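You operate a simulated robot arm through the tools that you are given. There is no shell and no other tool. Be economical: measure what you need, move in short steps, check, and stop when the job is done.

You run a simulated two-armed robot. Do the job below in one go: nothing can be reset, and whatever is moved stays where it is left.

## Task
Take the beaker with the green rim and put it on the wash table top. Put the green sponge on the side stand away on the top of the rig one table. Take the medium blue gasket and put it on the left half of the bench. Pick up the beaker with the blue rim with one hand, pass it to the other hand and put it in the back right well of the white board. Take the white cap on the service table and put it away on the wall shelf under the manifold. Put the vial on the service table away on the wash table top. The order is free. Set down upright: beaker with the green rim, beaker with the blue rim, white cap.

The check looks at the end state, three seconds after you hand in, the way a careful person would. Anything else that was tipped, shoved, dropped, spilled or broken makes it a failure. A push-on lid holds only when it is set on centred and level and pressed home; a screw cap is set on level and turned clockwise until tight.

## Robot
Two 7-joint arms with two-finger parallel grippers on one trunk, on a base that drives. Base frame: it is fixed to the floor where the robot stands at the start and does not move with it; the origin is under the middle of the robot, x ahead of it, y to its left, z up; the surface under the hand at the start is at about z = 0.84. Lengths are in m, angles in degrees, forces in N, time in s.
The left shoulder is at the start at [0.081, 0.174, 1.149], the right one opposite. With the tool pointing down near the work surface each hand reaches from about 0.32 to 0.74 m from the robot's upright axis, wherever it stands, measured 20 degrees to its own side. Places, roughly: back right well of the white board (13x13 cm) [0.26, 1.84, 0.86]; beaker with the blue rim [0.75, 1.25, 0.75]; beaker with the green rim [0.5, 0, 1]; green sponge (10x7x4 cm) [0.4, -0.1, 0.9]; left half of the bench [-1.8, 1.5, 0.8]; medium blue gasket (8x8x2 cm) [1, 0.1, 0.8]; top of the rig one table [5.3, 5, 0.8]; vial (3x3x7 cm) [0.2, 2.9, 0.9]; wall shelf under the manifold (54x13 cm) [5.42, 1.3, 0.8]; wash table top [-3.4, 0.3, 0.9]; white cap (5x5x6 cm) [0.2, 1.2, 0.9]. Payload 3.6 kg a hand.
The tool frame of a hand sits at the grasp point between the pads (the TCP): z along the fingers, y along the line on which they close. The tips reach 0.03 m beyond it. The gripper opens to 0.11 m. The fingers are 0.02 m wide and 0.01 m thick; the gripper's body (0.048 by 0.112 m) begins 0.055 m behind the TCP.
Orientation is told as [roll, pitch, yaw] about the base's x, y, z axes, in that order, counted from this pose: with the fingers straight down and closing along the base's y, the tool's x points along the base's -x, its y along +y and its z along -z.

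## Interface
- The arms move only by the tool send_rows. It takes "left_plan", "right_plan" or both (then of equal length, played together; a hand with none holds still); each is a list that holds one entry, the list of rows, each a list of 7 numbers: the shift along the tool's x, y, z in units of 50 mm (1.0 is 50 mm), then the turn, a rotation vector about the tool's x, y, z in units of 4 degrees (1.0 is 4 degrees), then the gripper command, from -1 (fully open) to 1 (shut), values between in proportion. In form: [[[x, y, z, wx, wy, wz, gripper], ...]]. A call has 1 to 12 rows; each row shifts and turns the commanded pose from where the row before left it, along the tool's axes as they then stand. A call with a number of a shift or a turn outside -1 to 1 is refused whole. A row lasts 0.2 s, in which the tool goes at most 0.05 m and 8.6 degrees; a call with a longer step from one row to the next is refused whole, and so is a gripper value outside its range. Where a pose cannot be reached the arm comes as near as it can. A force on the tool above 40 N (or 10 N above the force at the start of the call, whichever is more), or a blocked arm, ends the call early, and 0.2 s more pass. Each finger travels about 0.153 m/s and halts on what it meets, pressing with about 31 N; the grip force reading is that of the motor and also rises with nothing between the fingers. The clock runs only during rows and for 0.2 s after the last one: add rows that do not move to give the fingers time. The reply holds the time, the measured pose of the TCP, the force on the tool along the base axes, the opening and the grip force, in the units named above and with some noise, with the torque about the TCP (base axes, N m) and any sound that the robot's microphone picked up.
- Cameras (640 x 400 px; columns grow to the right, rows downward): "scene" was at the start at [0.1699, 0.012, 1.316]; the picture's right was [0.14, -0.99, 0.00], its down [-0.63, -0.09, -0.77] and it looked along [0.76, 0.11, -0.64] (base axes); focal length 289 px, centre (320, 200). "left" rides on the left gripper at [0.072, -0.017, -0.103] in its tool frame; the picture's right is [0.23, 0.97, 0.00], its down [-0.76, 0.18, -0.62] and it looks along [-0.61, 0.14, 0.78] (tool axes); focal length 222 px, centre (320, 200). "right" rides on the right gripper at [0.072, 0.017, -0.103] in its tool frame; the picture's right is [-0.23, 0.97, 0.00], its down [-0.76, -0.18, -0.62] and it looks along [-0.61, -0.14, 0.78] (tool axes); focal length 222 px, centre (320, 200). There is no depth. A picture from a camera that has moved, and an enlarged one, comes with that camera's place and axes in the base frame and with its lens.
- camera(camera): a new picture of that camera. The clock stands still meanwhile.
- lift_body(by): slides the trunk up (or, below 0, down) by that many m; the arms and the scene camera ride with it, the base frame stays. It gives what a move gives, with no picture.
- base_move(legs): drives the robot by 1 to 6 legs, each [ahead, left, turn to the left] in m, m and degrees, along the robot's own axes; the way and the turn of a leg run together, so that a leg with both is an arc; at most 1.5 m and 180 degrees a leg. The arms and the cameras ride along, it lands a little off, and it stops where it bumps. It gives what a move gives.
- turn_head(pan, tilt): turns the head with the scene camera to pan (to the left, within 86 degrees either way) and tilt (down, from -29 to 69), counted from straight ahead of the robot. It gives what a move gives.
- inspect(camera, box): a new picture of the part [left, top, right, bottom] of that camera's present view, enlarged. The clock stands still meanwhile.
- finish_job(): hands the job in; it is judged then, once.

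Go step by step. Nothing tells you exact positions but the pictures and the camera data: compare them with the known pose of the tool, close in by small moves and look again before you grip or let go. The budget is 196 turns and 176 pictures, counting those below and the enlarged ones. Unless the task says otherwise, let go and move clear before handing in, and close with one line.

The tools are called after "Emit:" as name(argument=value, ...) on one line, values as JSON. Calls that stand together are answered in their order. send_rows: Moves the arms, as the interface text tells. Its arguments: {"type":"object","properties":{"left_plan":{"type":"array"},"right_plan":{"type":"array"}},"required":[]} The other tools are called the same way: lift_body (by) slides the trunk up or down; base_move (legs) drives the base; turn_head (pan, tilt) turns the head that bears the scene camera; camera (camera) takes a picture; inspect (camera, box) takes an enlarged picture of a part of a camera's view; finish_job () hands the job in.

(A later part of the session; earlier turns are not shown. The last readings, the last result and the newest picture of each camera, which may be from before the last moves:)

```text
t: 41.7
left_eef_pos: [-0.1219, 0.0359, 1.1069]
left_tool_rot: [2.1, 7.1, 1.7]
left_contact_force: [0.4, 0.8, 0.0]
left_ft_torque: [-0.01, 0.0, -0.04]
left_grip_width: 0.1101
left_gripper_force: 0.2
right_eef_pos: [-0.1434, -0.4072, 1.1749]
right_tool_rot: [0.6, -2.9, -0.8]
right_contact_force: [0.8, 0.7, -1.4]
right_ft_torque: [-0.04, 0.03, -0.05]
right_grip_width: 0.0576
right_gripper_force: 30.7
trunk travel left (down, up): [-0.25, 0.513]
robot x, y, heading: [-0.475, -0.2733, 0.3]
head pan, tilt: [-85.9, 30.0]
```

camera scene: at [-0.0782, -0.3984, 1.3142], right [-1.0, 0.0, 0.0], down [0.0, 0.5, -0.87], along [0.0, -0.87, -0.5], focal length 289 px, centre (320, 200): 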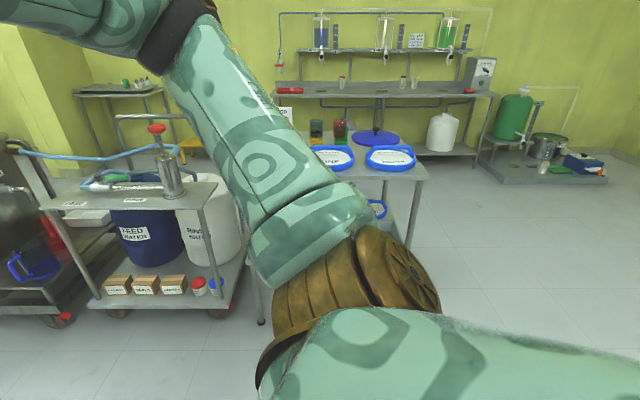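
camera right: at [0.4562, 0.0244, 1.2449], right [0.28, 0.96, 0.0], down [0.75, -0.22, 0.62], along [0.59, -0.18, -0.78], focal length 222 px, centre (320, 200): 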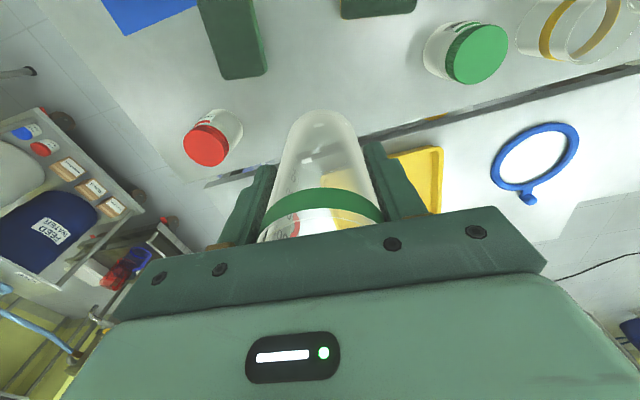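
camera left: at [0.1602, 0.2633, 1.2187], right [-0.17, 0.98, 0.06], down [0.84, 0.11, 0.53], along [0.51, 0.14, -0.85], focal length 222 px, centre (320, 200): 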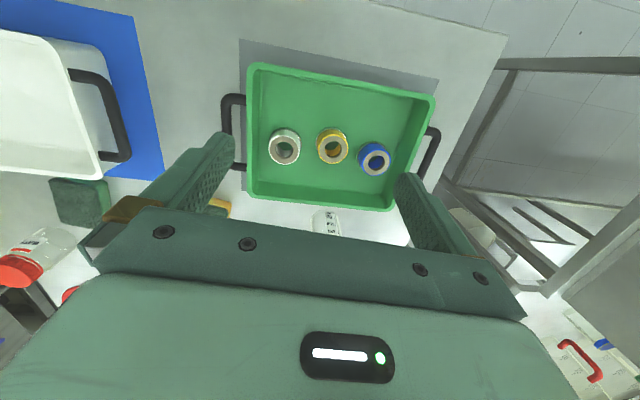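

The robot drives freely now. I go to the right-hand corridor and look ahead along it.

Emit:
base_move(legs=[[0, -0.62, 0]])

Emit:
turn_head(pan=0, tilt=35)

Emit:
camera(camera="scene")

```text
t: 45.1
left_eef_pos: [-0.1227, -0.583, 1.1072]
left_tool_rot: [2.2, 7.1, 1.0]
left_contact_force: [-0.3, 0.7, 0.0]
left_ft_torque: [0.02, 0.01, 0.03]
left_grip_width: 0.1098
left_gripper_force: 0.0
right_eef_pos: [-0.147, -1.0244, 1.1746]
right_tool_rot: [0.7, -2.9, -1.5]
right_contact_force: [-0.5, 0.5, -0.1]
right_ft_torque: [-0.02, 0.03, 0.01]
right_grip_width: 0.0576
right_gripper_force: 30.9
trunk travel left (down, up): [-0.25, 0.513]
robot x, y, heading: [-0.4752, -0.8889, -0.6]
head pan, tilt: [-85.9, 30.0]
```

```text
t: 46.8
left_eef_pos: [-0.1215, -0.5825, 1.1067]
left_tool_rot: [2.2, 7.2, 0.9]
left_contact_force: [0.1, 0.2, -0.3]
left_ft_torque: [0.01, 0.0, 0.03]
left_grip_width: 0.11
left_gripper_force: 0.1
right_eef_pos: [-0.1484, -1.024, 1.1762]
right_tool_rot: [0.7, -2.8, -1.6]
right_contact_force: [0.8, 0.1, -1.4]
right_ft_torque: [0.02, 0.0, 0.0]
right_grip_width: 0.0576
right_gripper_force: 31.3
trunk travel left (down, up): [-0.25, 0.513]
robot x, y, heading: [-0.4753, -0.889, -0.6]
head pan, tilt: [0.0, 35.0]
```

```text
143 pictures are left
camera scene: at [-0.2869, -0.8929, 1.3065], right [-0.01, -1.0, 0.0], down [-0.57, 0.01, -0.82], along [0.82, -0.01, -0.57], focal length 289 px, centre (320, 200)
```

scene: 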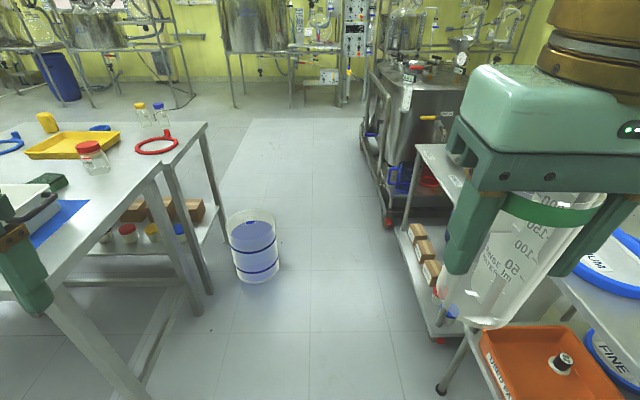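

A bucket stands at about (0.9, -0.5) and carts begin at y≈-1.43, so I pass down the middle at y≈-1.03.

Emit:
base_move(legs=[[0, -0.145, 0.6]])

Emit:
base_move(legs=[[0.7, 0, 0]])

Emit:
camera(camera="scene")

```text
t: 48.1
left_eef_pos: [-0.127, -0.7271, 1.107]
left_tool_rot: [2.3, 7.1, 1.8]
left_contact_force: [0.3, -0.1, -0.2]
left_ft_torque: [0.02, 0.01, -0.02]
left_grip_width: 0.1098
left_gripper_force: 0.1
right_eef_pos: [-0.1474, -1.1685, 1.1757]
right_tool_rot: [0.6, -2.9, -0.9]
right_contact_force: [-0.4, -0.7, -1.2]
right_ft_torque: [0.03, -0.01, -0.02]
right_grip_width: 0.0577
right_gripper_force: 30.8
trunk travel left (down, up): [-0.25, 0.513]
robot x, y, heading: [-0.4823, -1.0356, -0.1]
head pan, tilt: [0.0, 35.0]
```

```text
t: 52.0
left_eef_pos: [0.5771, -0.7254, 1.1063]
left_tool_rot: [2.1, 7.1, 1.7]
left_contact_force: [0.1, -0.3, -0.4]
left_ft_torque: [-0.01, -0.01, 0.01]
left_grip_width: 0.1101
left_gripper_force: 0.0
right_eef_pos: [0.556, -1.1677, 1.1757]
right_tool_rot: [0.5, -2.8, -0.9]
right_contact_force: [-0.1, 1.0, -0.3]
right_ft_torque: [-0.01, 0.01, 0.01]
right_grip_width: 0.0577
right_gripper_force: 30.8
trunk travel left (down, up): [-0.25, 0.513]
robot x, y, heading: [0.2211, -1.0372, -0.2]
head pan, tilt: [0.0, 35.0]
```

```text
142 pictures are left
camera scene: at [0.4147, -1.0371, 1.3064], right [0.0, -1.0, 0.0], down [-0.57, 0.0, -0.82], along [0.82, 0.0, -0.57], focal length 289 px, centre (320, 200)
```

scene: 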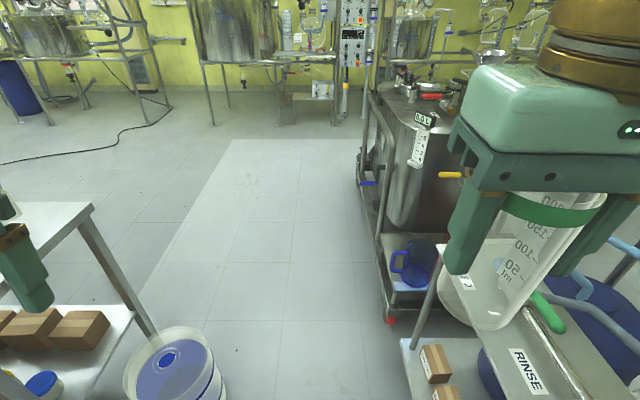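

The gap runs from y=-0.67 (bucket) to -1.38 (carts) and I am centred. I drive through to x≈1.75.

Emit:
base_move(legs=[[0.7, 0, 0], [0.85, 0, 0]])

Emit:
turn_head(pan=80, tilt=30)

Emit:
camera(camera="scene")

```text
t: 60.1
left_eef_pos: [2.1565, -0.7121, 1.1073]
left_tool_rot: [2.3, 7.1, 2.0]
left_contact_force: [-0.9, -0.4, 1.3]
left_ft_torque: [-0.01, 0.02, -0.03]
left_grip_width: 0.1098
left_gripper_force: 0.1
right_eef_pos: [2.1371, -1.1562, 1.1764]
right_tool_rot: [0.6, -2.8, -0.7]
right_contact_force: [-0.1, 0.2, -0.4]
right_ft_torque: [0.01, 0.0, -0.03]
right_grip_width: 0.058
right_gripper_force: 31.2
trunk travel left (down, up): [-0.25, 0.513]
robot x, y, heading: [1.8042, -1.0243, 0.1]
head pan, tilt: [0.0, 35.0]
```

```text
t: 61.6
left_eef_pos: [2.1561, -0.713, 1.1064]
left_tool_rot: [2.3, 7.0, 1.9]
left_contact_force: [-0.3, 0.2, 0.6]
left_ft_torque: [0.0, 0.03, 0.01]
left_grip_width: 0.1099
left_gripper_force: 0.0
right_eef_pos: [2.1368, -1.1552, 1.1756]
right_tool_rot: [0.7, -2.8, -0.7]
right_contact_force: [0.6, 0.4, -1.6]
right_ft_torque: [0.0, 0.03, -0.01]
right_grip_width: 0.0576
right_gripper_force: 31.2
trunk travel left (down, up): [-0.25, 0.513]
robot x, y, heading: [1.8088, -1.026, 0.3]
head pan, tilt: [80.0, 30.0]
```

```text
141 pictures are left
camera scene: at [1.9231, -0.9371, 1.3143], right [0.99, -0.17, 0.0], down [-0.09, -0.49, -0.87], along [0.15, 0.85, -0.5], focal length 289 px, centre (320, 200)
```

scene: 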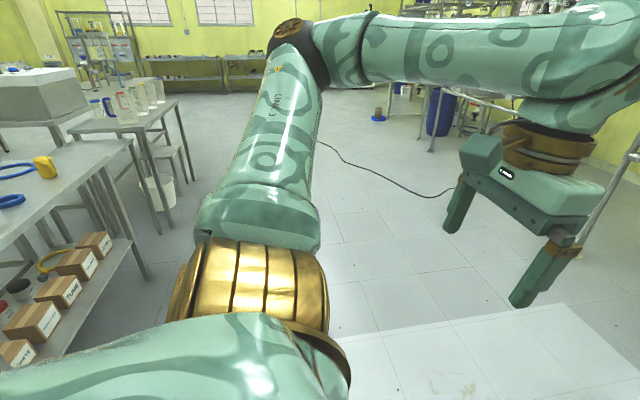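

Floor is clear behind the far table. I slide left and turn round to face the gasket.

Emit:
base_move(legs=[[0, 1.22, 0], [0, 0, 179.7]])

Emit:
turn_head(pan=0, tilt=45)

Emit:
camera(camera="scene")

```text
t: 74.8
left_eef_pos: [1.4372, -0.1199, 1.1058]
left_tool_rot: [2.4, 7.1, 177.8]
left_contact_force: [-0.1, -0.1, 0.2]
left_ft_torque: [-0.02, 0.02, 0.02]
left_grip_width: 0.1101
left_gripper_force: 0.1
right_eef_pos: [1.489, 0.3201, 1.1751]
right_tool_rot: [0.7, -2.9, 175.1]
right_contact_force: [-0.3, -0.1, -1.2]
right_ft_torque: [0.0, 0.0, -0.01]
right_grip_width: 0.0579
right_gripper_force: 30.9
trunk travel left (down, up): [-0.25, 0.513]
robot x, y, heading: [1.8077, 0.167, 175.9]
head pan, tilt: [80.0, 30.0]
```

```text
t: 76.4
left_eef_pos: [1.4383, -0.12, 1.1072]
left_tool_rot: [2.3, 6.9, 177.7]
left_contact_force: [0.4, -0.6, -0.6]
left_ft_torque: [0.0, -0.01, 0.01]
left_grip_width: 0.11
left_gripper_force: 0.1
right_eef_pos: [1.4893, 0.3194, 1.1751]
right_tool_rot: [0.6, -2.9, 175.1]
right_contact_force: [0.5, -0.6, -0.5]
right_ft_torque: [0.02, -0.03, -0.01]
right_grip_width: 0.0576
right_gripper_force: 30.3
trunk travel left (down, up): [-0.25, 0.513]
robot x, y, heading: [1.8098, 0.1673, 175.7]
head pan, tilt: [0.0, 45.0]
```

```text
140 pictures are left
camera scene: at [1.627, 0.1786, 1.2917], right [0.07, 1.0, 0.0], down [0.71, -0.05, -0.71], along [-0.71, 0.05, -0.71], focal length 289 px, centre (320, 200)
```

scene: 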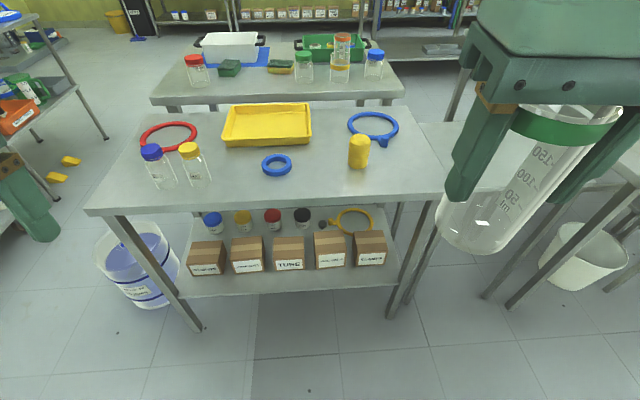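

The gasket is at about (0.995, 0.105), z≈0.8, and the far edge at x≈1.16. I square up and move in to about 0.55 m from it.

Emit:
base_move(legs=[[0, -0.06, 4.0], [0.26, 0, 0]])

Emit:
turn_head(pan=8, tilt=50)

Emit:
camera(camera="scene")

Emit:
camera(camera="left")

```text
t: 78.8
left_eef_pos: [1.2027, -0.085, 1.1058]
left_tool_rot: [2.3, 7.2, -178.2]
left_contact_force: [0.7, -0.1, 0.3]
left_ft_torque: [0.0, -0.02, 0.01]
left_grip_width: 0.1101
left_gripper_force: 0.0
right_eef_pos: [1.2216, 0.3576, 1.1758]
right_tool_rot: [0.6, -2.9, 179.1]
right_contact_force: [-0.3, 0.7, -0.6]
right_ft_torque: [-0.02, -0.04, -0.01]
right_grip_width: 0.0577
right_gripper_force: 31.0
trunk travel left (down, up): [-0.25, 0.513]
robot x, y, heading: [1.5508, 0.227, -179.8]
head pan, tilt: [0.0, 45.0]
```

```text
t: 79.5
left_eef_pos: [1.2045, -0.0855, 1.1078]
left_tool_rot: [2.2, 7.0, -178.2]
left_contact_force: [0.2, 0.7, 0.3]
left_ft_torque: [0.02, -0.01, 0.0]
left_grip_width: 0.1101
left_gripper_force: 0.0
right_eef_pos: [1.2237, 0.3584, 1.1755]
right_tool_rot: [0.5, -2.9, 179.1]
right_contact_force: [-0.5, 0.4, 0.1]
right_ft_torque: [-0.01, 0.0, 0.0]
right_grip_width: 0.0576
right_gripper_force: 31.1
trunk travel left (down, up): [-0.25, 0.513]
robot x, y, heading: [1.5474, 0.2294, -179.8]
head pan, tilt: [8.0, 50.0]
```

```text
139 pictures are left
camera scene: at [1.3762, 0.2159, 1.2848], right [-0.14, 0.99, 0.0], down [0.76, 0.11, -0.64], along [-0.64, -0.09, -0.77], focal length 289 px, centre (320, 200)
```

scene: 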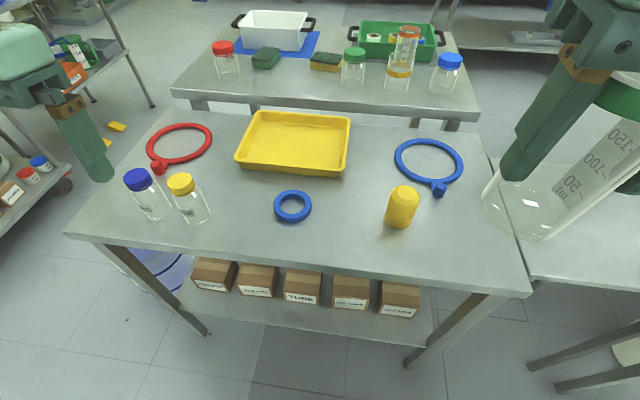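

```text
138 pictures are left
camera left: at [1.2621, -0.0624, 1.2183], right [0.25, -0.97, 0.07], down [-0.83, -0.18, 0.53], along [-0.5, -0.19, -0.84], focal length 222 px, centre (320, 200)
```

left: 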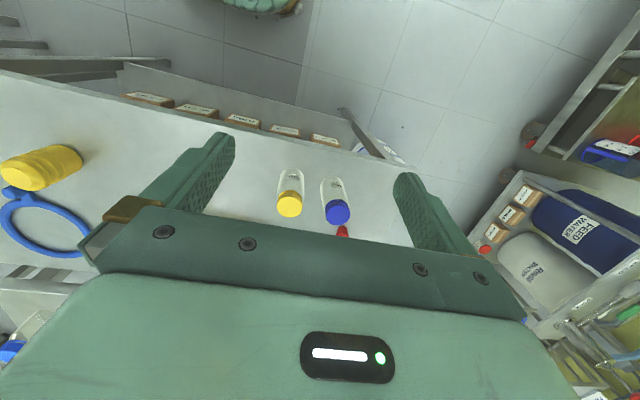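

The gasket centre is at (0.997, 0.105). I level the left hand and bring it above the gasket.

Emit:
send_rows(left_plan=[[[-0.4, -0.38, 0, 0.28, -0.88, 0, -1], [-0.42, -0.38, 0, 0.28, -0.88, 0, -1], [-0.42, -0.38, 0, 0, 0, 0, -1], [-0.42, -0.38, 0, 0, 0, 0, -1], [-0.42, -0.38, 0.2, 0, 0, 0, -1], [-0.42, -0.38, 0.2, 0, 0, 0, -1], [-0.42, -0.38, 0.4, 0, 0, 0, -1], [-0.42, -0.38, 0.4, 0, 0, 0, -1], [-0.42, -0.38, 0.5, 0, 0, 0, -1], [-0.42, -0.38, 0.5, 0, 0, 0, -1], [0, 0, 0.5, 0, 0, 0, -1], [0, 0, 0.3, 0, 0, 0, -1]]])

Emit:
camera(camera="left")

Emit:
camera(camera="scene")

```text
t: 82.1
left_eef_pos: [0.9889, 0.0985, 0.9514]
left_tool_rot: [0.0, 0.0, -178.3]
left_contact_force: [0.2, 0.1, -1.1]
left_ft_torque: [0.01, -0.01, 0.0]
left_grip_width: 0.1098
left_gripper_force: 0.1
right_eef_pos: [1.2222, 0.3585, 1.1751]
right_tool_rot: [0.6, -2.9, 179.1]
right_contact_force: [-0.3, 0.4, -1.3]
right_ft_torque: [0.02, -0.04, 0.01]
right_grip_width: 0.0577
right_gripper_force: 31.2
trunk travel left (down, up): [-0.25, 0.513]
robot x, y, heading: [1.5501, 0.2272, -180.0]
head pan, tilt: [8.0, 50.0]
```

```text
137 pictures are left
camera left: at [1.0602, 0.1171, 1.0561], right [0.26, -0.97, 0.0], down [-0.76, -0.2, 0.62], along [-0.6, -0.16, -0.78], focal length 222 px, centre (320, 200)
```

left: 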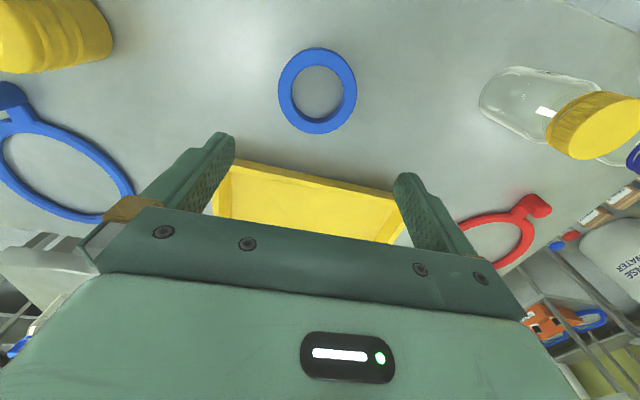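

```text
136 pictures are left
camera scene: at [1.3754, 0.2162, 1.2847], right [-0.14, 0.99, 0.0], down [0.76, 0.11, -0.64], along [-0.64, -0.09, -0.77], focal length 289 px, centre (320, 200)
```

scene: 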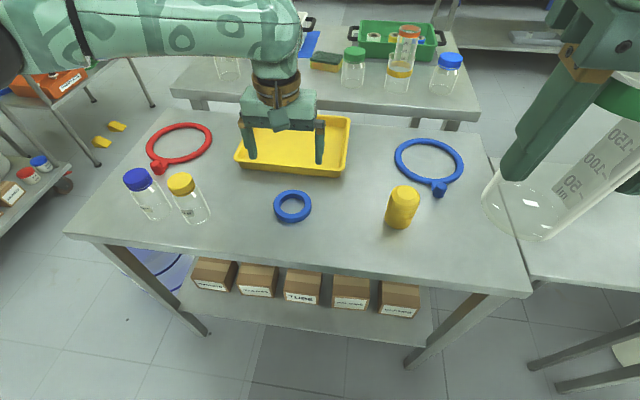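

I correct by about 1.5 cm and descend until the tips are near the table.

Emit:
send_rows(left_plan=[[[0.28, -0.13, 0.2, 0, 0, 0, -1], [0, 0, 0.4, 0, 0, 0, -1], [0, 0, 0.4, 0, 0, 0, -1], [0, 0, 0.4, 0, 0, 0, -1], [0, 0, 0.4, 0, 0, 0, -1], [0, 0, 0.3, 0, 0, 0, -1], [0, 0, 0.2, 0, 0, 0, -1], [0, 0, 0, 0, 0, 0, -1]]])

Emit:
camera(camera="left")

Emit:
inspect(camera="scene", box=[220, 110, 380, 260])

```text
t: 83.9
left_eef_pos: [1.0022, 0.1057, 0.8377]
left_tool_rot: [0.0, 0.0, -178.2]
left_contact_force: [0.1, 0.6, -0.5]
left_ft_torque: [0.0, -0.02, -0.02]
left_grip_width: 0.1101
left_gripper_force: 0.1
right_eef_pos: [1.2221, 0.3575, 1.1757]
right_tool_rot: [0.6, -2.9, 179.1]
right_contact_force: [-0.2, 0.0, -1.2]
right_ft_torque: [0.0, 0.02, -0.02]
right_grip_width: 0.0575
right_gripper_force: 31.0
trunk travel left (down, up): [-0.25, 0.513]
robot x, y, heading: [1.55, 0.2288, -179.9]
head pan, tilt: [8.0, 50.0]
```

```text
135 pictures are left
camera left: at [1.075, 0.1239, 0.9408], right [0.26, -0.97, 0.0], down [-0.76, -0.2, 0.62], along [-0.6, -0.16, -0.78], focal length 222 px, centre (320, 200)
```

left: 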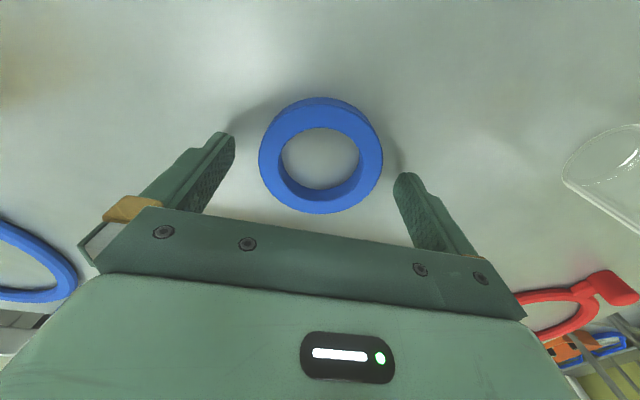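

```text
2.67 times, centred on (300, 185) of scene
camera zoom: at [1.3759, 0.216, 1.2848], right [-0.14, 0.99, 0.0], down [0.76, 0.11, -0.64], along [-0.64, -0.09, -0.77], focal length 770 px, centre (373, 240)
```

zoom: 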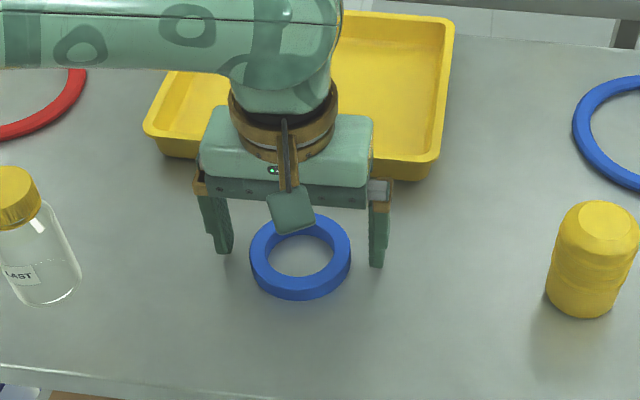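

The gasket lies between the fingers. I go 12 mm lower and close on it.

Emit:
send_rows(left_plan=[[[0.08, 0, 0.13, 0, 0, 0, -1], [0, 0, 0.12, 0, 0, 0, -1], [0, 0, 0, 0, 0, 0, -1], [0, 0, 0, 0, 0, 0, 1], [0, 0, 0, 0, 0, 0, 1], [0, 0, 0, 0, 0, 0, 1]]])

Emit:
camera(camera="left")

```text
t: 84.7
left_eef_pos: [1.0059, 0.1054, 0.8311]
left_tool_rot: [-0.1, -0.8, -178.4]
left_contact_force: [4.9, -3.3, 22.5]
left_ft_torque: [-1.04, -0.39, 0.32]
left_grip_width: 0.0787
left_gripper_force: 31.0
right_eef_pos: [1.2245, 0.3569, 1.1756]
right_tool_rot: [0.6, -3.1, 179.2]
right_contact_force: [-0.4, 0.1, -0.1]
right_ft_torque: [-0.01, -0.01, 0.0]
right_grip_width: 0.0578
right_gripper_force: 31.1
trunk travel left (down, up): [-0.25, 0.513]
robot x, y, heading: [1.5534, 0.2273, -180.0]
head pan, tilt: [8.0, 50.0]
stopped in row 4 (left hand): the force on the tool passed its limit at 42 N (the readings are from after the stop); the commanded pose is now the measured one
```

```text
133 pictures are left
camera left: at [1.0777, 0.1236, 0.9334], right [0.26, -0.97, 0.0], down [-0.75, -0.2, 0.63], along [-0.61, -0.16, -0.78], focal length 222 px, centre (320, 200)
```

left: 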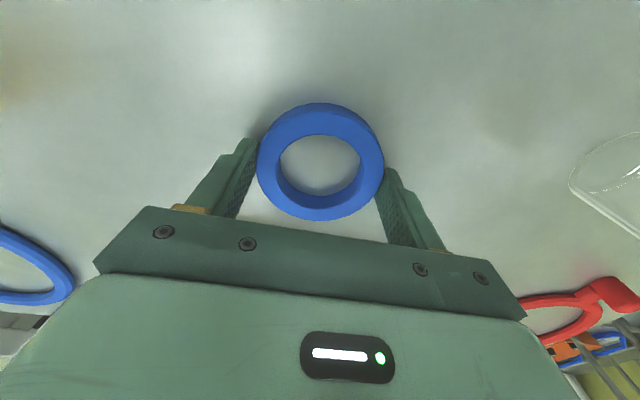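

The tips touch the table (z≈0.80) and the gasket is gripped (0.079 m). I lift it.

Emit:
send_rows(left_plan=[[[0, 0, -0.1, 0, 0, 0, 1], [0, 0, -0.2, 0, 0, 0, 1], [0, 0, -0.4, 0, 0, 0, 1], [0, 0, -0.4, 0, 0, 0, 1], [0, 0, -0.4, 0, 0, 0, 1], [0, 0, -0.5, 0, 0, 0, 1], [0, 0, -0.5, 0, 0, 0, 1], [0, 0, -0.5, 0, 0, 0, 1], [0, 0, -0.5, 0, 0, 0, 1], [0, 0, -0.5, 0, 0, 0, 1], [0, 0, -0.5, 0, 0, 0, 1]]])

Emit:
camera(camera="left")

```text
t: 87.1
left_eef_pos: [1.0078, 0.105, 1.0521]
left_tool_rot: [0.0, -0.4, -178.3]
left_contact_force: [0.2, -0.3, 0.8]
left_ft_torque: [-0.03, 0.01, -0.02]
left_grip_width: 0.0785
left_gripper_force: 31.2
right_eef_pos: [1.2233, 0.3566, 1.1751]
right_tool_rot: [0.6, -2.9, 179.2]
right_contact_force: [-0.3, 0.9, -0.6]
right_ft_torque: [0.0, -0.01, -0.01]
right_grip_width: 0.0577
right_gripper_force: 31.2
trunk travel left (down, up): [-0.25, 0.513]
robot x, y, heading: [1.5583, 0.2303, -179.8]
head pan, tilt: [8.0, 50.0]
```

```text
132 pictures are left
camera left: at [1.0795, 0.1236, 1.1551], right [0.26, -0.97, 0.0], down [-0.75, -0.2, 0.63], along [-0.61, -0.16, -0.78], focal length 222 px, centre (320, 200)
```

left: 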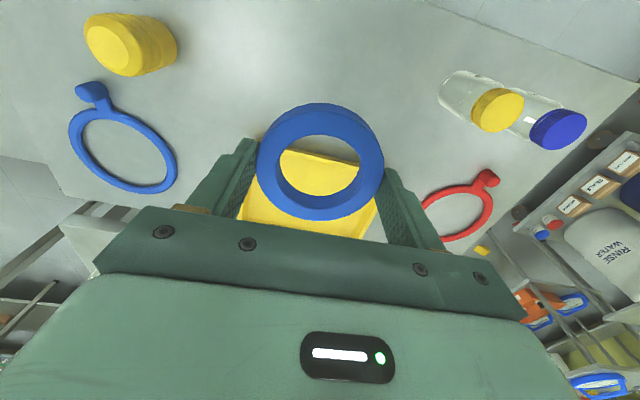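

The gasket is held. I retract the left hand and drive back through the corridor heading west.

Emit:
send_rows(left_plan=[[[0.4, 0.2, -0.1, 0, 0, 0, 1], [0.4, 0.25, -0.1, 0, 0, 0, 1], [0.4, 0.25, -0.1, 0, 0, 0, 1], [0.4, 0.25, -0.1, 0, 0, 0, 1], [0.4, 0.25, -0.1, 0, 0, 0, 1], [0.4, 0.25, -0.1, 0, 0, 0, 1], [0.2, 0.1, 0, 0, 0, 0, 1]]])

Emit:
base_move(legs=[[-0.25, 0, 0], [0, 1.26, 0]])

Emit:
turn_head(pan=0, tilt=35)

Emit:
camera(camera="scene")

```text
t: 88.7
left_eef_pos: [1.1392, 0.0302, 1.0812]
left_tool_rot: [0.0, -0.4, -178.3]
left_contact_force: [-0.2, 0.4, -1.2]
left_ft_torque: [0.0, -0.02, 0.02]
left_grip_width: 0.0785
left_gripper_force: 30.9
right_eef_pos: [1.2228, 0.3565, 1.1749]
right_tool_rot: [0.6, -2.9, 179.2]
right_contact_force: [0.4, 0.7, -0.9]
right_ft_torque: [0.02, 0.0, -0.02]
right_grip_width: 0.0577
right_gripper_force: 31.3
trunk travel left (down, up): [-0.25, 0.513]
robot x, y, heading: [1.5552, 0.2298, -179.8]
head pan, tilt: [8.0, 50.0]
```

```text
t: 96.6
left_eef_pos: [1.3903, -1.2441, 1.082]
left_tool_rot: [-0.1, -0.4, -179.0]
left_contact_force: [0.0, -1.2, -0.7]
left_ft_torque: [-0.01, 0.03, -0.01]
left_grip_width: 0.0783
left_gripper_force: 31.4
right_eef_pos: [1.4778, -0.9177, 1.1746]
right_tool_rot: [0.6, -2.8, 178.6]
right_contact_force: [-0.2, -0.7, -0.1]
right_ft_torque: [0.03, -0.03, 0.01]
right_grip_width: 0.0576
right_gripper_force: 30.5
trunk travel left (down, up): [-0.25, 0.513]
robot x, y, heading: [1.8078, -1.0497, 179.5]
head pan, tilt: [8.0, 50.0]
```

```text
t: 97.4
left_eef_pos: [1.3915, -1.2432, 1.0812]
left_tool_rot: [0.0, -0.4, -179.0]
left_contact_force: [0.2, -0.3, -0.7]
left_ft_torque: [0.02, 0.03, 0.01]
left_grip_width: 0.0785
left_gripper_force: 30.6
right_eef_pos: [1.4771, -0.9183, 1.1757]
right_tool_rot: [0.6, -2.9, 178.5]
right_contact_force: [0.3, -0.3, -0.8]
right_ft_torque: [-0.01, 0.01, -0.02]
right_grip_width: 0.0576
right_gripper_force: 31.0
trunk travel left (down, up): [-0.25, 0.513]
robot x, y, heading: [1.8042, -1.0518, 179.2]
head pan, tilt: [0.0, 35.0]
```

```text
131 pictures are left
camera scene: at [1.617, -1.0501, 1.3064], right [0.01, 1.0, 0.0], down [0.57, 0.0, -0.82], along [-0.82, 0.01, -0.57], focal length 289 px, centre (320, 200)
```

scene: 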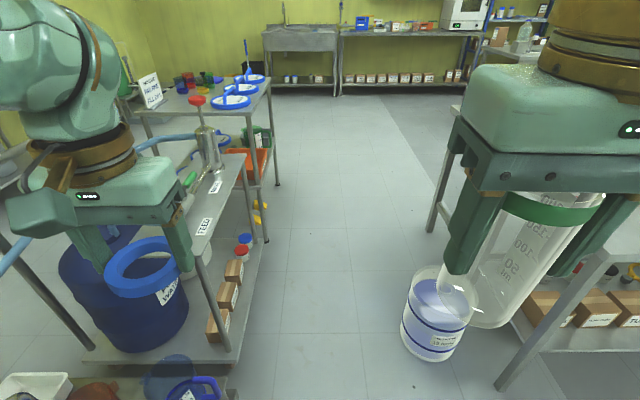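

The corridor ahead is clear. I drive through it to x≈-0.6 and look toward the bench.

Emit:
base_move(legs=[[0, -0.02, 0.8], [1.2, 0, 0], [1.2, 0, 0]])

Emit:
turn_head(pan=-45, tilt=25)

Emit:
camera(camera="scene")

Emit:
turn_head(pan=0, tilt=25)

Emit:
camera(camera="scene")

```text
t: 109.5
left_eef_pos: [-1.0094, -1.1994, 1.0818]
left_tool_rot: [0.0, -0.4, -179.6]
left_contact_force: [0.4, 0.8, -0.2]
left_ft_torque: [0.0, -0.01, 0.02]
left_grip_width: 0.0785
left_gripper_force: 31.2
right_eef_pos: [-0.9206, -0.8749, 1.1749]
right_tool_rot: [0.6, -2.9, 177.9]
right_contact_force: [-0.4, 0.1, -1.8]
right_ft_torque: [-0.01, -0.02, -0.04]
right_grip_width: 0.0575
right_gripper_force: 31.1
trunk travel left (down, up): [-0.25, 0.513]
robot x, y, heading: [-0.593, -1.015, 178.7]
head pan, tilt: [0.0, 35.0]
```

```text
t: 110.6
left_eef_pos: [-1.0111, -1.2004, 1.0817]
left_tool_rot: [0.0, -0.3, -179.6]
left_contact_force: [0.0, -0.4, -0.6]
left_ft_torque: [-0.01, -0.01, -0.03]
left_grip_width: 0.0786
left_gripper_force: 30.7
right_eef_pos: [-0.9202, -0.8764, 1.1754]
right_tool_rot: [0.6, -2.9, 177.8]
right_contact_force: [-0.2, -0.9, -1.0]
right_ft_torque: [-0.01, -0.03, -0.02]
right_grip_width: 0.0577
right_gripper_force: 30.8
trunk travel left (down, up): [-0.25, 0.513]
robot x, y, heading: [-0.5917, -1.011, 178.6]
head pan, tilt: [-45.0, 25.0]
```

```text
130 pictures are left
camera scene: at [-0.7578, -0.945, 1.3222], right [0.72, 0.69, 0.0], down [0.29, -0.3, -0.91], along [-0.63, 0.65, -0.42], focal length 289 px, centre (320, 200)
```

scene: 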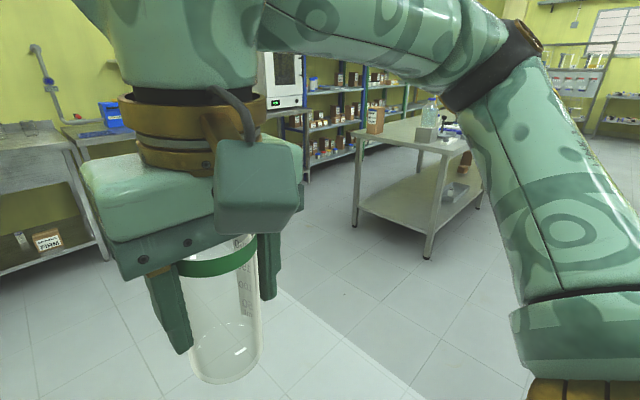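

```text
t: 111.8
left_eef_pos: [-1.01, -1.2, 1.0817]
left_tool_rot: [0.0, -0.5, -179.6]
left_contact_force: [0.7, -0.7, -0.1]
left_ft_torque: [0.03, 0.01, -0.01]
left_grip_width: 0.0783
left_gripper_force: 30.8
right_eef_pos: [-0.9189, -0.8755, 1.1755]
right_tool_rot: [0.6, -2.9, 177.8]
right_contact_force: [-0.5, -0.4, -0.8]
right_ft_torque: [-0.01, -0.02, 0.01]
right_grip_width: 0.0576
right_gripper_force: 30.7
trunk travel left (down, up): [-0.25, 0.513]
robot x, y, heading: [-0.5902, -1.0149, 178.7]
head pan, tilt: [0.0, 25.0]
```

```text
129 pictures are left
camera scene: at [-0.786, -1.0095, 1.3222], right [0.02, 1.0, 0.0], down [0.42, -0.01, -0.91], along [-0.91, 0.02, -0.42], focal length 289 px, centre (320, 200)
```

scene: 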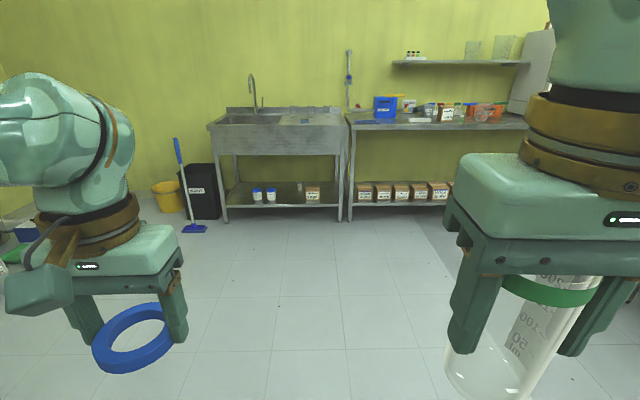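

The bench spans about y 0.9–3.3 with its east edge at x≈-1.42; its left (south) half is around y=1.5. I slide over to stand before it.

Emit:
base_move(legs=[[0.05, 0, 1.3], [0, -1.25, 0], [0, -1.2, 0]])

Emit:
turn_head(pan=0, tilt=40)

Emit:
camera(camera="scene")

```text
t: 124.2
left_eef_pos: [-1.0742, 1.2309, 1.0816]
left_tool_rot: [-0.1, -0.4, -178.0]
left_contact_force: [1.0, 1.0, -0.5]
left_ft_torque: [0.0, -0.01, -0.01]
left_grip_width: 0.0784
left_gripper_force: 30.9
right_eef_pos: [-0.9924, 1.5584, 1.1756]
right_tool_rot: [0.5, -3.0, 179.6]
right_contact_force: [1.0, -0.3, -0.4]
right_ft_torque: [-0.01, -0.02, 0.05]
right_grip_width: 0.0576
right_gripper_force: 31.2
trunk travel left (down, up): [-0.25, 0.513]
robot x, y, heading: [-0.6596, 1.4286, -179.3]
head pan, tilt: [0.0, 25.0]
```

```text
t: 125.0
left_eef_pos: [-1.0731, 1.2307, 1.0814]
left_tool_rot: [0.0, -0.5, -177.9]
left_contact_force: [-0.2, 1.0, -0.3]
left_ft_torque: [0.0, -0.02, 0.01]
left_grip_width: 0.0782
left_gripper_force: 30.6
right_eef_pos: [-0.9916, 1.5578, 1.1758]
right_tool_rot: [0.6, -2.9, 179.6]
right_contact_force: [0.7, 0.0, -0.9]
right_ft_torque: [0.02, 0.02, -0.01]
right_grip_width: 0.0577
right_gripper_force: 30.2
trunk travel left (down, up): [-0.25, 0.513]
robot x, y, heading: [-0.6618, 1.429, -179.3]
head pan, tilt: [0.0, 40.0]
```

```text
128 pictures are left
camera scene: at [-0.848, 1.4276, 1.299], right [-0.01, 1.0, 0.0], down [0.64, 0.01, -0.77], along [-0.77, -0.01, -0.64], focal length 289 px, centre (320, 200)
```

scene: 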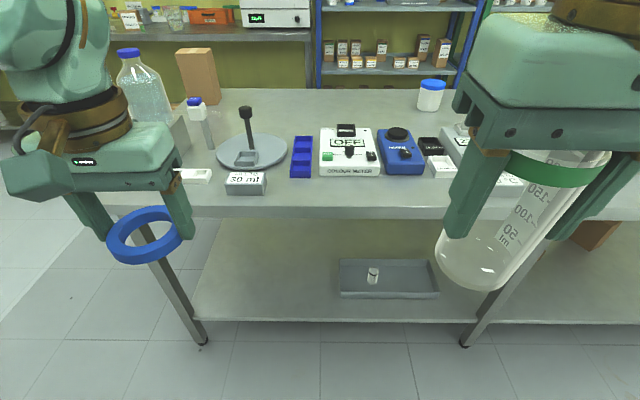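

Instruments fill most of the bench; the front strip before the blue block and colour meter, about (-1.43, 1.42), is free and 13 cm deep. I move up to it.

Emit:
base_move(legs=[[0.27, -0.06, -0.7]])

Emit:
turn_head(pan=10, tilt=55)

Emit:
camera(camera="scene")

Emit:
camera(camera="left")

```text
t: 126.9
left_eef_pos: [-1.3429, 1.2988, 1.0812]
left_tool_rot: [0.0, -0.3, -178.9]
left_contact_force: [-1.5, -0.4, -0.8]
left_ft_torque: [-0.03, -0.02, 0.03]
left_grip_width: 0.0786
left_gripper_force: 31.2
right_eef_pos: [-1.2581, 1.6235, 1.1749]
right_tool_rot: [0.6, -2.9, 178.6]
right_contact_force: [-0.4, -1.1, -1.3]
right_ft_torque: [0.0, -0.03, -0.01]
right_grip_width: 0.0579
right_gripper_force: 30.5
trunk travel left (down, up): [-0.25, 0.513]
robot x, y, heading: [-0.9331, 1.4893, 179.5]
head pan, tilt: [0.0, 40.0]
```

```text
t: 127.7
left_eef_pos: [-1.343, 1.2976, 1.0819]
left_tool_rot: [-0.1, -0.4, -178.9]
left_contact_force: [-0.4, -0.4, 0.6]
left_ft_torque: [-0.04, -0.02, 0.01]
left_grip_width: 0.0785
left_gripper_force: 30.8
right_eef_pos: [-1.2578, 1.6225, 1.1764]
right_tool_rot: [0.6, -2.9, 178.8]
right_contact_force: [0.0, 0.8, -1.3]
right_ft_torque: [0.01, -0.01, 0.0]
right_grip_width: 0.0577
right_gripper_force: 31.2
trunk travel left (down, up): [-0.25, 0.513]
robot x, y, heading: [-0.9238, 1.4888, 179.4]
head pan, tilt: [10.0, 55.0]
```

```text
127 pictures are left
camera scene: at [-1.1006, 1.4781, 1.2783], right [-0.17, 0.99, 0.0], down [0.81, 0.14, -0.57], along [-0.57, -0.1, -0.82], focal length 289 px, centre (320, 200)
```

scene: 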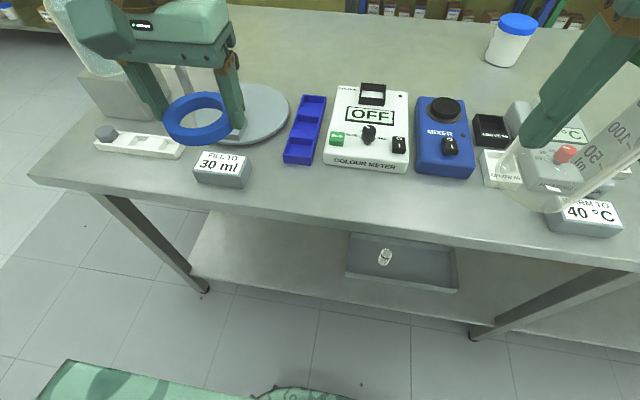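

```text
126 pictures are left
camera left: at [-1.2708, 1.3152, 1.1852], right [0.25, -0.97, 0.0], down [-0.75, -0.19, 0.63], along [-0.61, -0.15, -0.78], focal length 222 px, centre (320, 200)
```

left: 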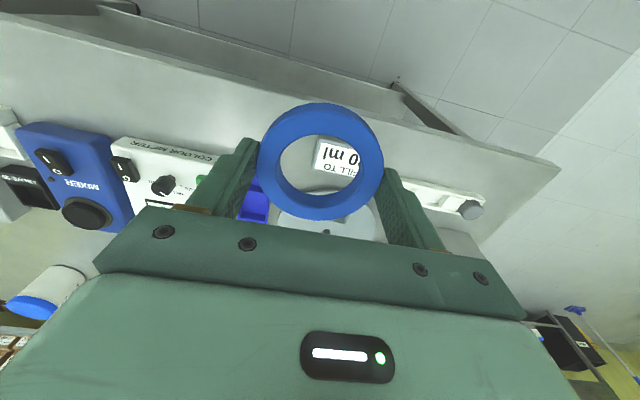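

The free strip is x -1.335 to -1.47; I aim for (-1.405, 1.45). I move the gasket above it and lower most of the way.

Emit:
send_rows(left_plan=[[[-0.207, -0.507, 0, 0, 0, 0, 1], [-0.207, -0.507, 0, 0, 0, 0, 1], [-0.207, -0.507, 0, 0, 0, 0, 1], [-0.207, -0.507, 0, 0, 0, 0, 1], [-0.207, -0.507, 0, 0, 0, 0, 1], [-0.207, -0.507, 0, 0, 0, 0, 1], [0, 0, 0.5, 0, 0, 0, 1], [0, 0, 0.5, 0, 0, 0, 1], [0, 0, 0.5, 0, 0, 0, 1], [0, 0, 0.5, 0, 0, 0, 1], [0, 0, 0.4, 0, 0, 0, 1]]])

Emit:
camera(camera="scene")

Emit:
camera(camera="left")

```text
t: 130.1
left_eef_pos: [-1.4092, 1.4486, 0.9622]
left_tool_rot: [0.0, -0.4, -178.9]
left_contact_force: [-1.0, -0.1, -0.4]
left_ft_torque: [-0.02, -0.01, 0.02]
left_grip_width: 0.0782
left_gripper_force: 30.8
right_eef_pos: [-1.2576, 1.6217, 1.1753]
right_tool_rot: [0.6, -2.9, 178.7]
right_contact_force: [0.9, 0.9, -2.0]
right_ft_torque: [-0.03, -0.02, -0.05]
right_grip_width: 0.0576
right_gripper_force: 31.0
trunk travel left (down, up): [-0.25, 0.513]
robot x, y, heading: [-0.9294, 1.4902, 179.8]
head pan, tilt: [10.0, 55.0]
```

```text
125 pictures are left
camera scene: at [-1.1009, 1.4781, 1.2782], right [-0.17, 0.99, 0.0], down [0.81, 0.14, -0.57], along [-0.56, -0.1, -0.82], focal length 289 px, centre (320, 200)
```

scene: 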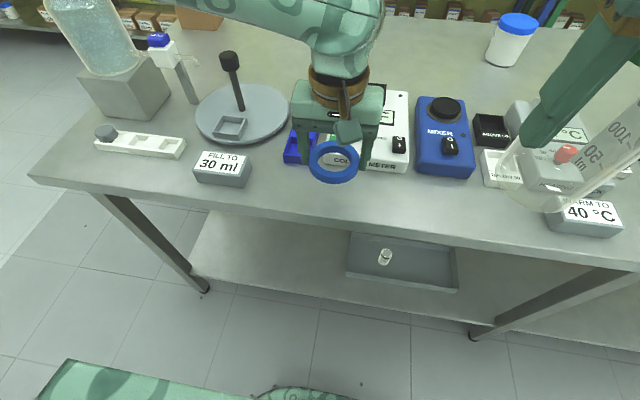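

```text
124 pictures are left
camera left: at [-1.337, 1.4663, 1.0661], right [0.25, -0.97, 0.0], down [-0.75, -0.19, 0.63], along [-0.61, -0.15, -0.78], focal length 222 px, centre (320, 200)
```

left: 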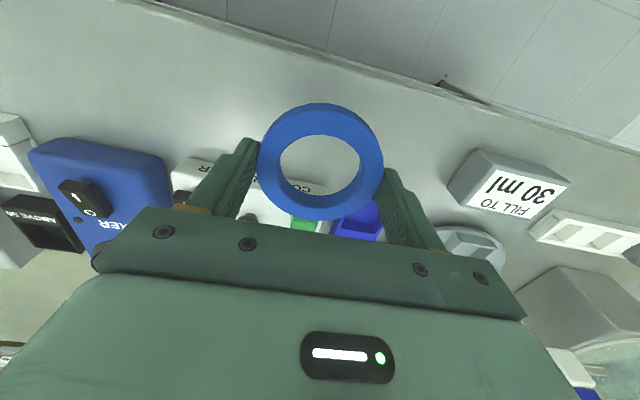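

Refined: the edge is at x≈-1.363, the meter front at -1.49, surface near 0.84, so I shift 17 mm further in and lower gently to contact.

Emit:
send_rows(left_plan=[[[-0.34, 0, 0, 0, 0, 0, 1], [0, 0, 0.3, 0, 0, 0, 1], [0, 0, 0.4, 0, 0, 0, 1], [0, 0, 0.4, 0, 0, 0, 1], [0, 0, 0.4, 0, 0, 0, 1], [0, 0, 0.1, 0, 0, 0, 1], [0, 0, 0.1, 0, 0, 0, 1], [0, 0, 0.05, 0, 0, 0, 1], [0, 0, 0, 0, 0, 0, 1]]])

Emit:
camera(camera="left")

Emit:
inspect(camera="scene", box=[240, 90, 440, 230])

```text
t: 131.9
left_eef_pos: [-1.4255, 1.4496, 0.8811]
left_tool_rot: [-0.3, -1.0, -178.9]
left_contact_force: [9.1, -5.8, 20.6]
left_ft_torque: [-0.72, -0.37, 0.18]
left_grip_width: 0.0784
left_gripper_force: 30.7
right_eef_pos: [-1.2555, 1.6224, 1.1756]
right_tool_rot: [0.6, -3.1, 178.6]
right_contact_force: [-0.4, 0.1, -0.8]
right_ft_torque: [-0.01, -0.02, -0.01]
right_grip_width: 0.0575
right_gripper_force: 31.2
trunk travel left (down, up): [-0.25, 0.513]
robot x, y, heading: [-0.9266, 1.4909, 179.6]
head pan, tilt: [10.0, 55.0]
stopped in row 9 (left hand): the force on the tool passed its limit at 41 N (the readings are from after the stop); the commanded pose is now the measured one
```

```text
123 pictures are left
camera left: at [-1.3525, 1.4661, 0.9837], right [0.25, -0.97, -0.01], down [-0.75, -0.2, 0.63], along [-0.62, -0.15, -0.77], focal length 222 px, centre (320, 200)
```

left: 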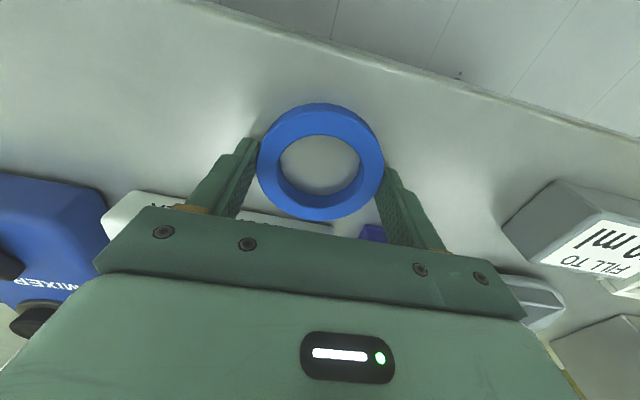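

```text
2.86 times, centred on (340, 160) of scene
camera zoom: at [-1.0977, 1.4771, 1.2787], right [-0.17, 0.99, 0.0], down [0.81, 0.14, -0.57], along [-0.57, -0.1, -0.82], focal length 825 px, centre (263, 314)
```

zoom: 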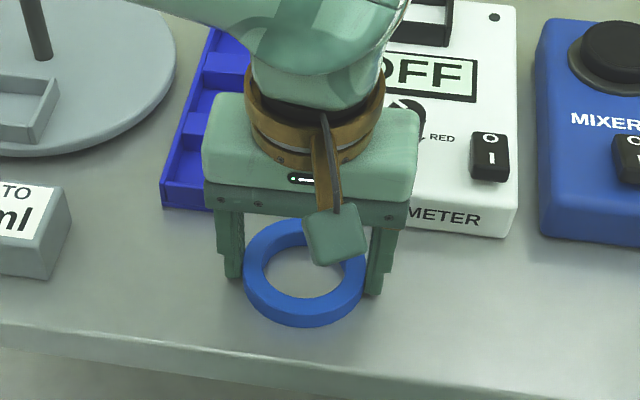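

The gasket rests on the bench. I release and raise the hand.

Emit:
send_rows(left_plan=[[[0, 0, -0.04, 0, 0, 0, 1], [0, 0, 0, 0, 0, 0, -0.7], [0, 0, 0, 0, 0, 0, -0.8], [0, 0, 0, 0, 0, 0, -0.8], [0, 0, -0.3, 0, 0, 0, -0.8], [0, 0, -0.5, 0, 0, 0, -0.8], [0, 0, -0.8, 0, 0, 0, -0.8], [0, 0, -0.8, 0, 0, 0, -0.8], [0, 0, -0.8, 0, 0, 0, -0.8], [0.6, 0.4, -0.6, 0, 0, 0, -0.8], [0.6, 0.4, -0.4, 0, 0, 0, -0.8], [0, 0, 0, 0, 0, 0, -1]]])

Emit:
camera(camera="scene")

```text
t: 134.5
left_eef_pos: [-1.3662, 1.4098, 1.0893]
left_tool_rot: [-0.3, -0.7, -178.8]
left_contact_force: [0.5, 0.8, 0.4]
left_ft_torque: [-0.01, -0.01, -0.02]
left_grip_width: 0.1101
left_gripper_force: 0.0
right_eef_pos: [-1.2566, 1.6228, 1.1745]
right_tool_rot: [0.6, -2.9, 178.8]
right_contact_force: [-0.9, 0.1, -1.1]
right_ft_torque: [-0.02, -0.01, 0.01]
right_grip_width: 0.0578
right_gripper_force: 31.0
trunk travel left (down, up): [-0.25, 0.513]
robot x, y, heading: [-0.9292, 1.4898, 179.7]
head pan, tilt: [10.0, 55.0]
```

```text
121 pictures are left
camera scene: at [-1.1013, 1.4782, 1.2781], right [-0.17, 0.99, 0.0], down [0.81, 0.14, -0.57], along [-0.56, -0.1, -0.82], focal length 289 px, centre (320, 200)
```

scene: 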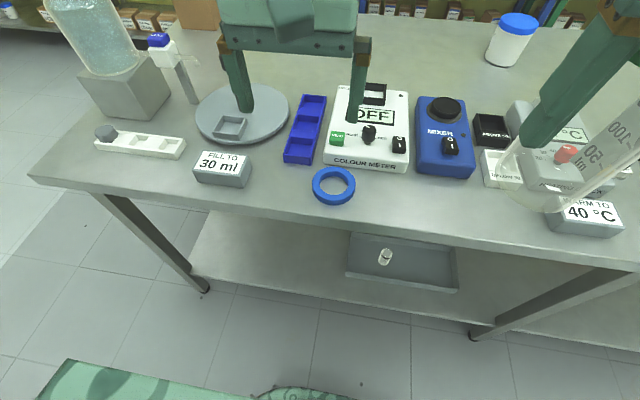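

The gasket lies well in the left half. With the left hand free I go to the service table for the vial at about (0.2, 2.9).

Emit:
base_move(legs=[[-0.33, 0, 0.3], [0, -1.3, 0], [0, 0, 180]])

Emit:
turn_head(pan=0, tilt=40)

Emit:
camera(camera="scene")

```text
t: 150.2
left_eef_pos: [-0.1572, 2.8704, 1.0893]
left_tool_rot: [-0.3, -0.7, 2.8]
left_contact_force: [-0.3, -1.5, -0.4]
left_ft_torque: [0.0, 0.0, 0.0]
left_grip_width: 0.1096
left_gripper_force: 0.1
right_eef_pos: [-0.2592, 2.6535, 1.1761]
right_tool_rot: [0.6, -2.9, 0.3]
right_contact_force: [0.7, -0.3, -1.6]
right_ft_torque: [-0.01, 0.01, -0.03]
right_grip_width: 0.0577
right_gripper_force: 31.2
trunk travel left (down, up): [-0.25, 0.513]
robot x, y, heading: [-0.5956, 2.7773, 1.3]
head pan, tilt: [10.0, 55.0]
```

```text
t: 151.0
left_eef_pos: [-0.1581, 2.871, 1.0891]
left_tool_rot: [-0.2, -0.7, 2.8]
left_contact_force: [-0.4, -0.1, 0.0]
left_ft_torque: [-0.03, 0.01, -0.01]
left_grip_width: 0.1099
left_gripper_force: 0.1
right_eef_pos: [-0.2589, 2.6544, 1.1766]
right_tool_rot: [0.6, -2.8, 0.3]
right_contact_force: [0.3, -0.4, -2.4]
right_ft_torque: [0.0, 0.03, 0.02]
right_grip_width: 0.0578
right_gripper_force: 31.0
trunk travel left (down, up): [-0.25, 0.513]
robot x, y, heading: [-0.5924, 2.7767, 1.1]
head pan, tilt: [0.0, 40.0]
```

```text
120 pictures are left
camera scene: at [-0.4057, 2.7816, 1.2988], right [0.02, -1.0, 0.0], down [-0.64, -0.01, -0.77], along [0.77, 0.02, -0.64], focal length 289 px, centre (320, 200)
```

scene: 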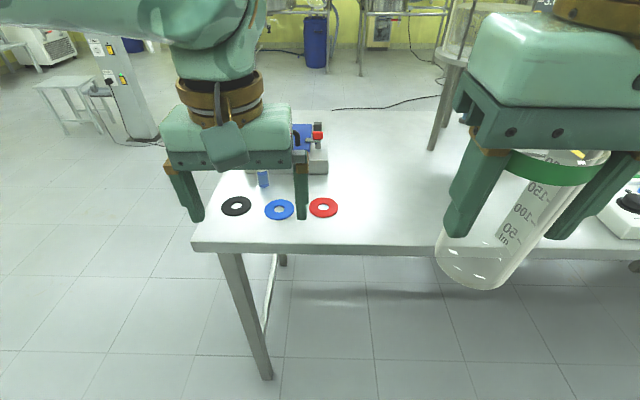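

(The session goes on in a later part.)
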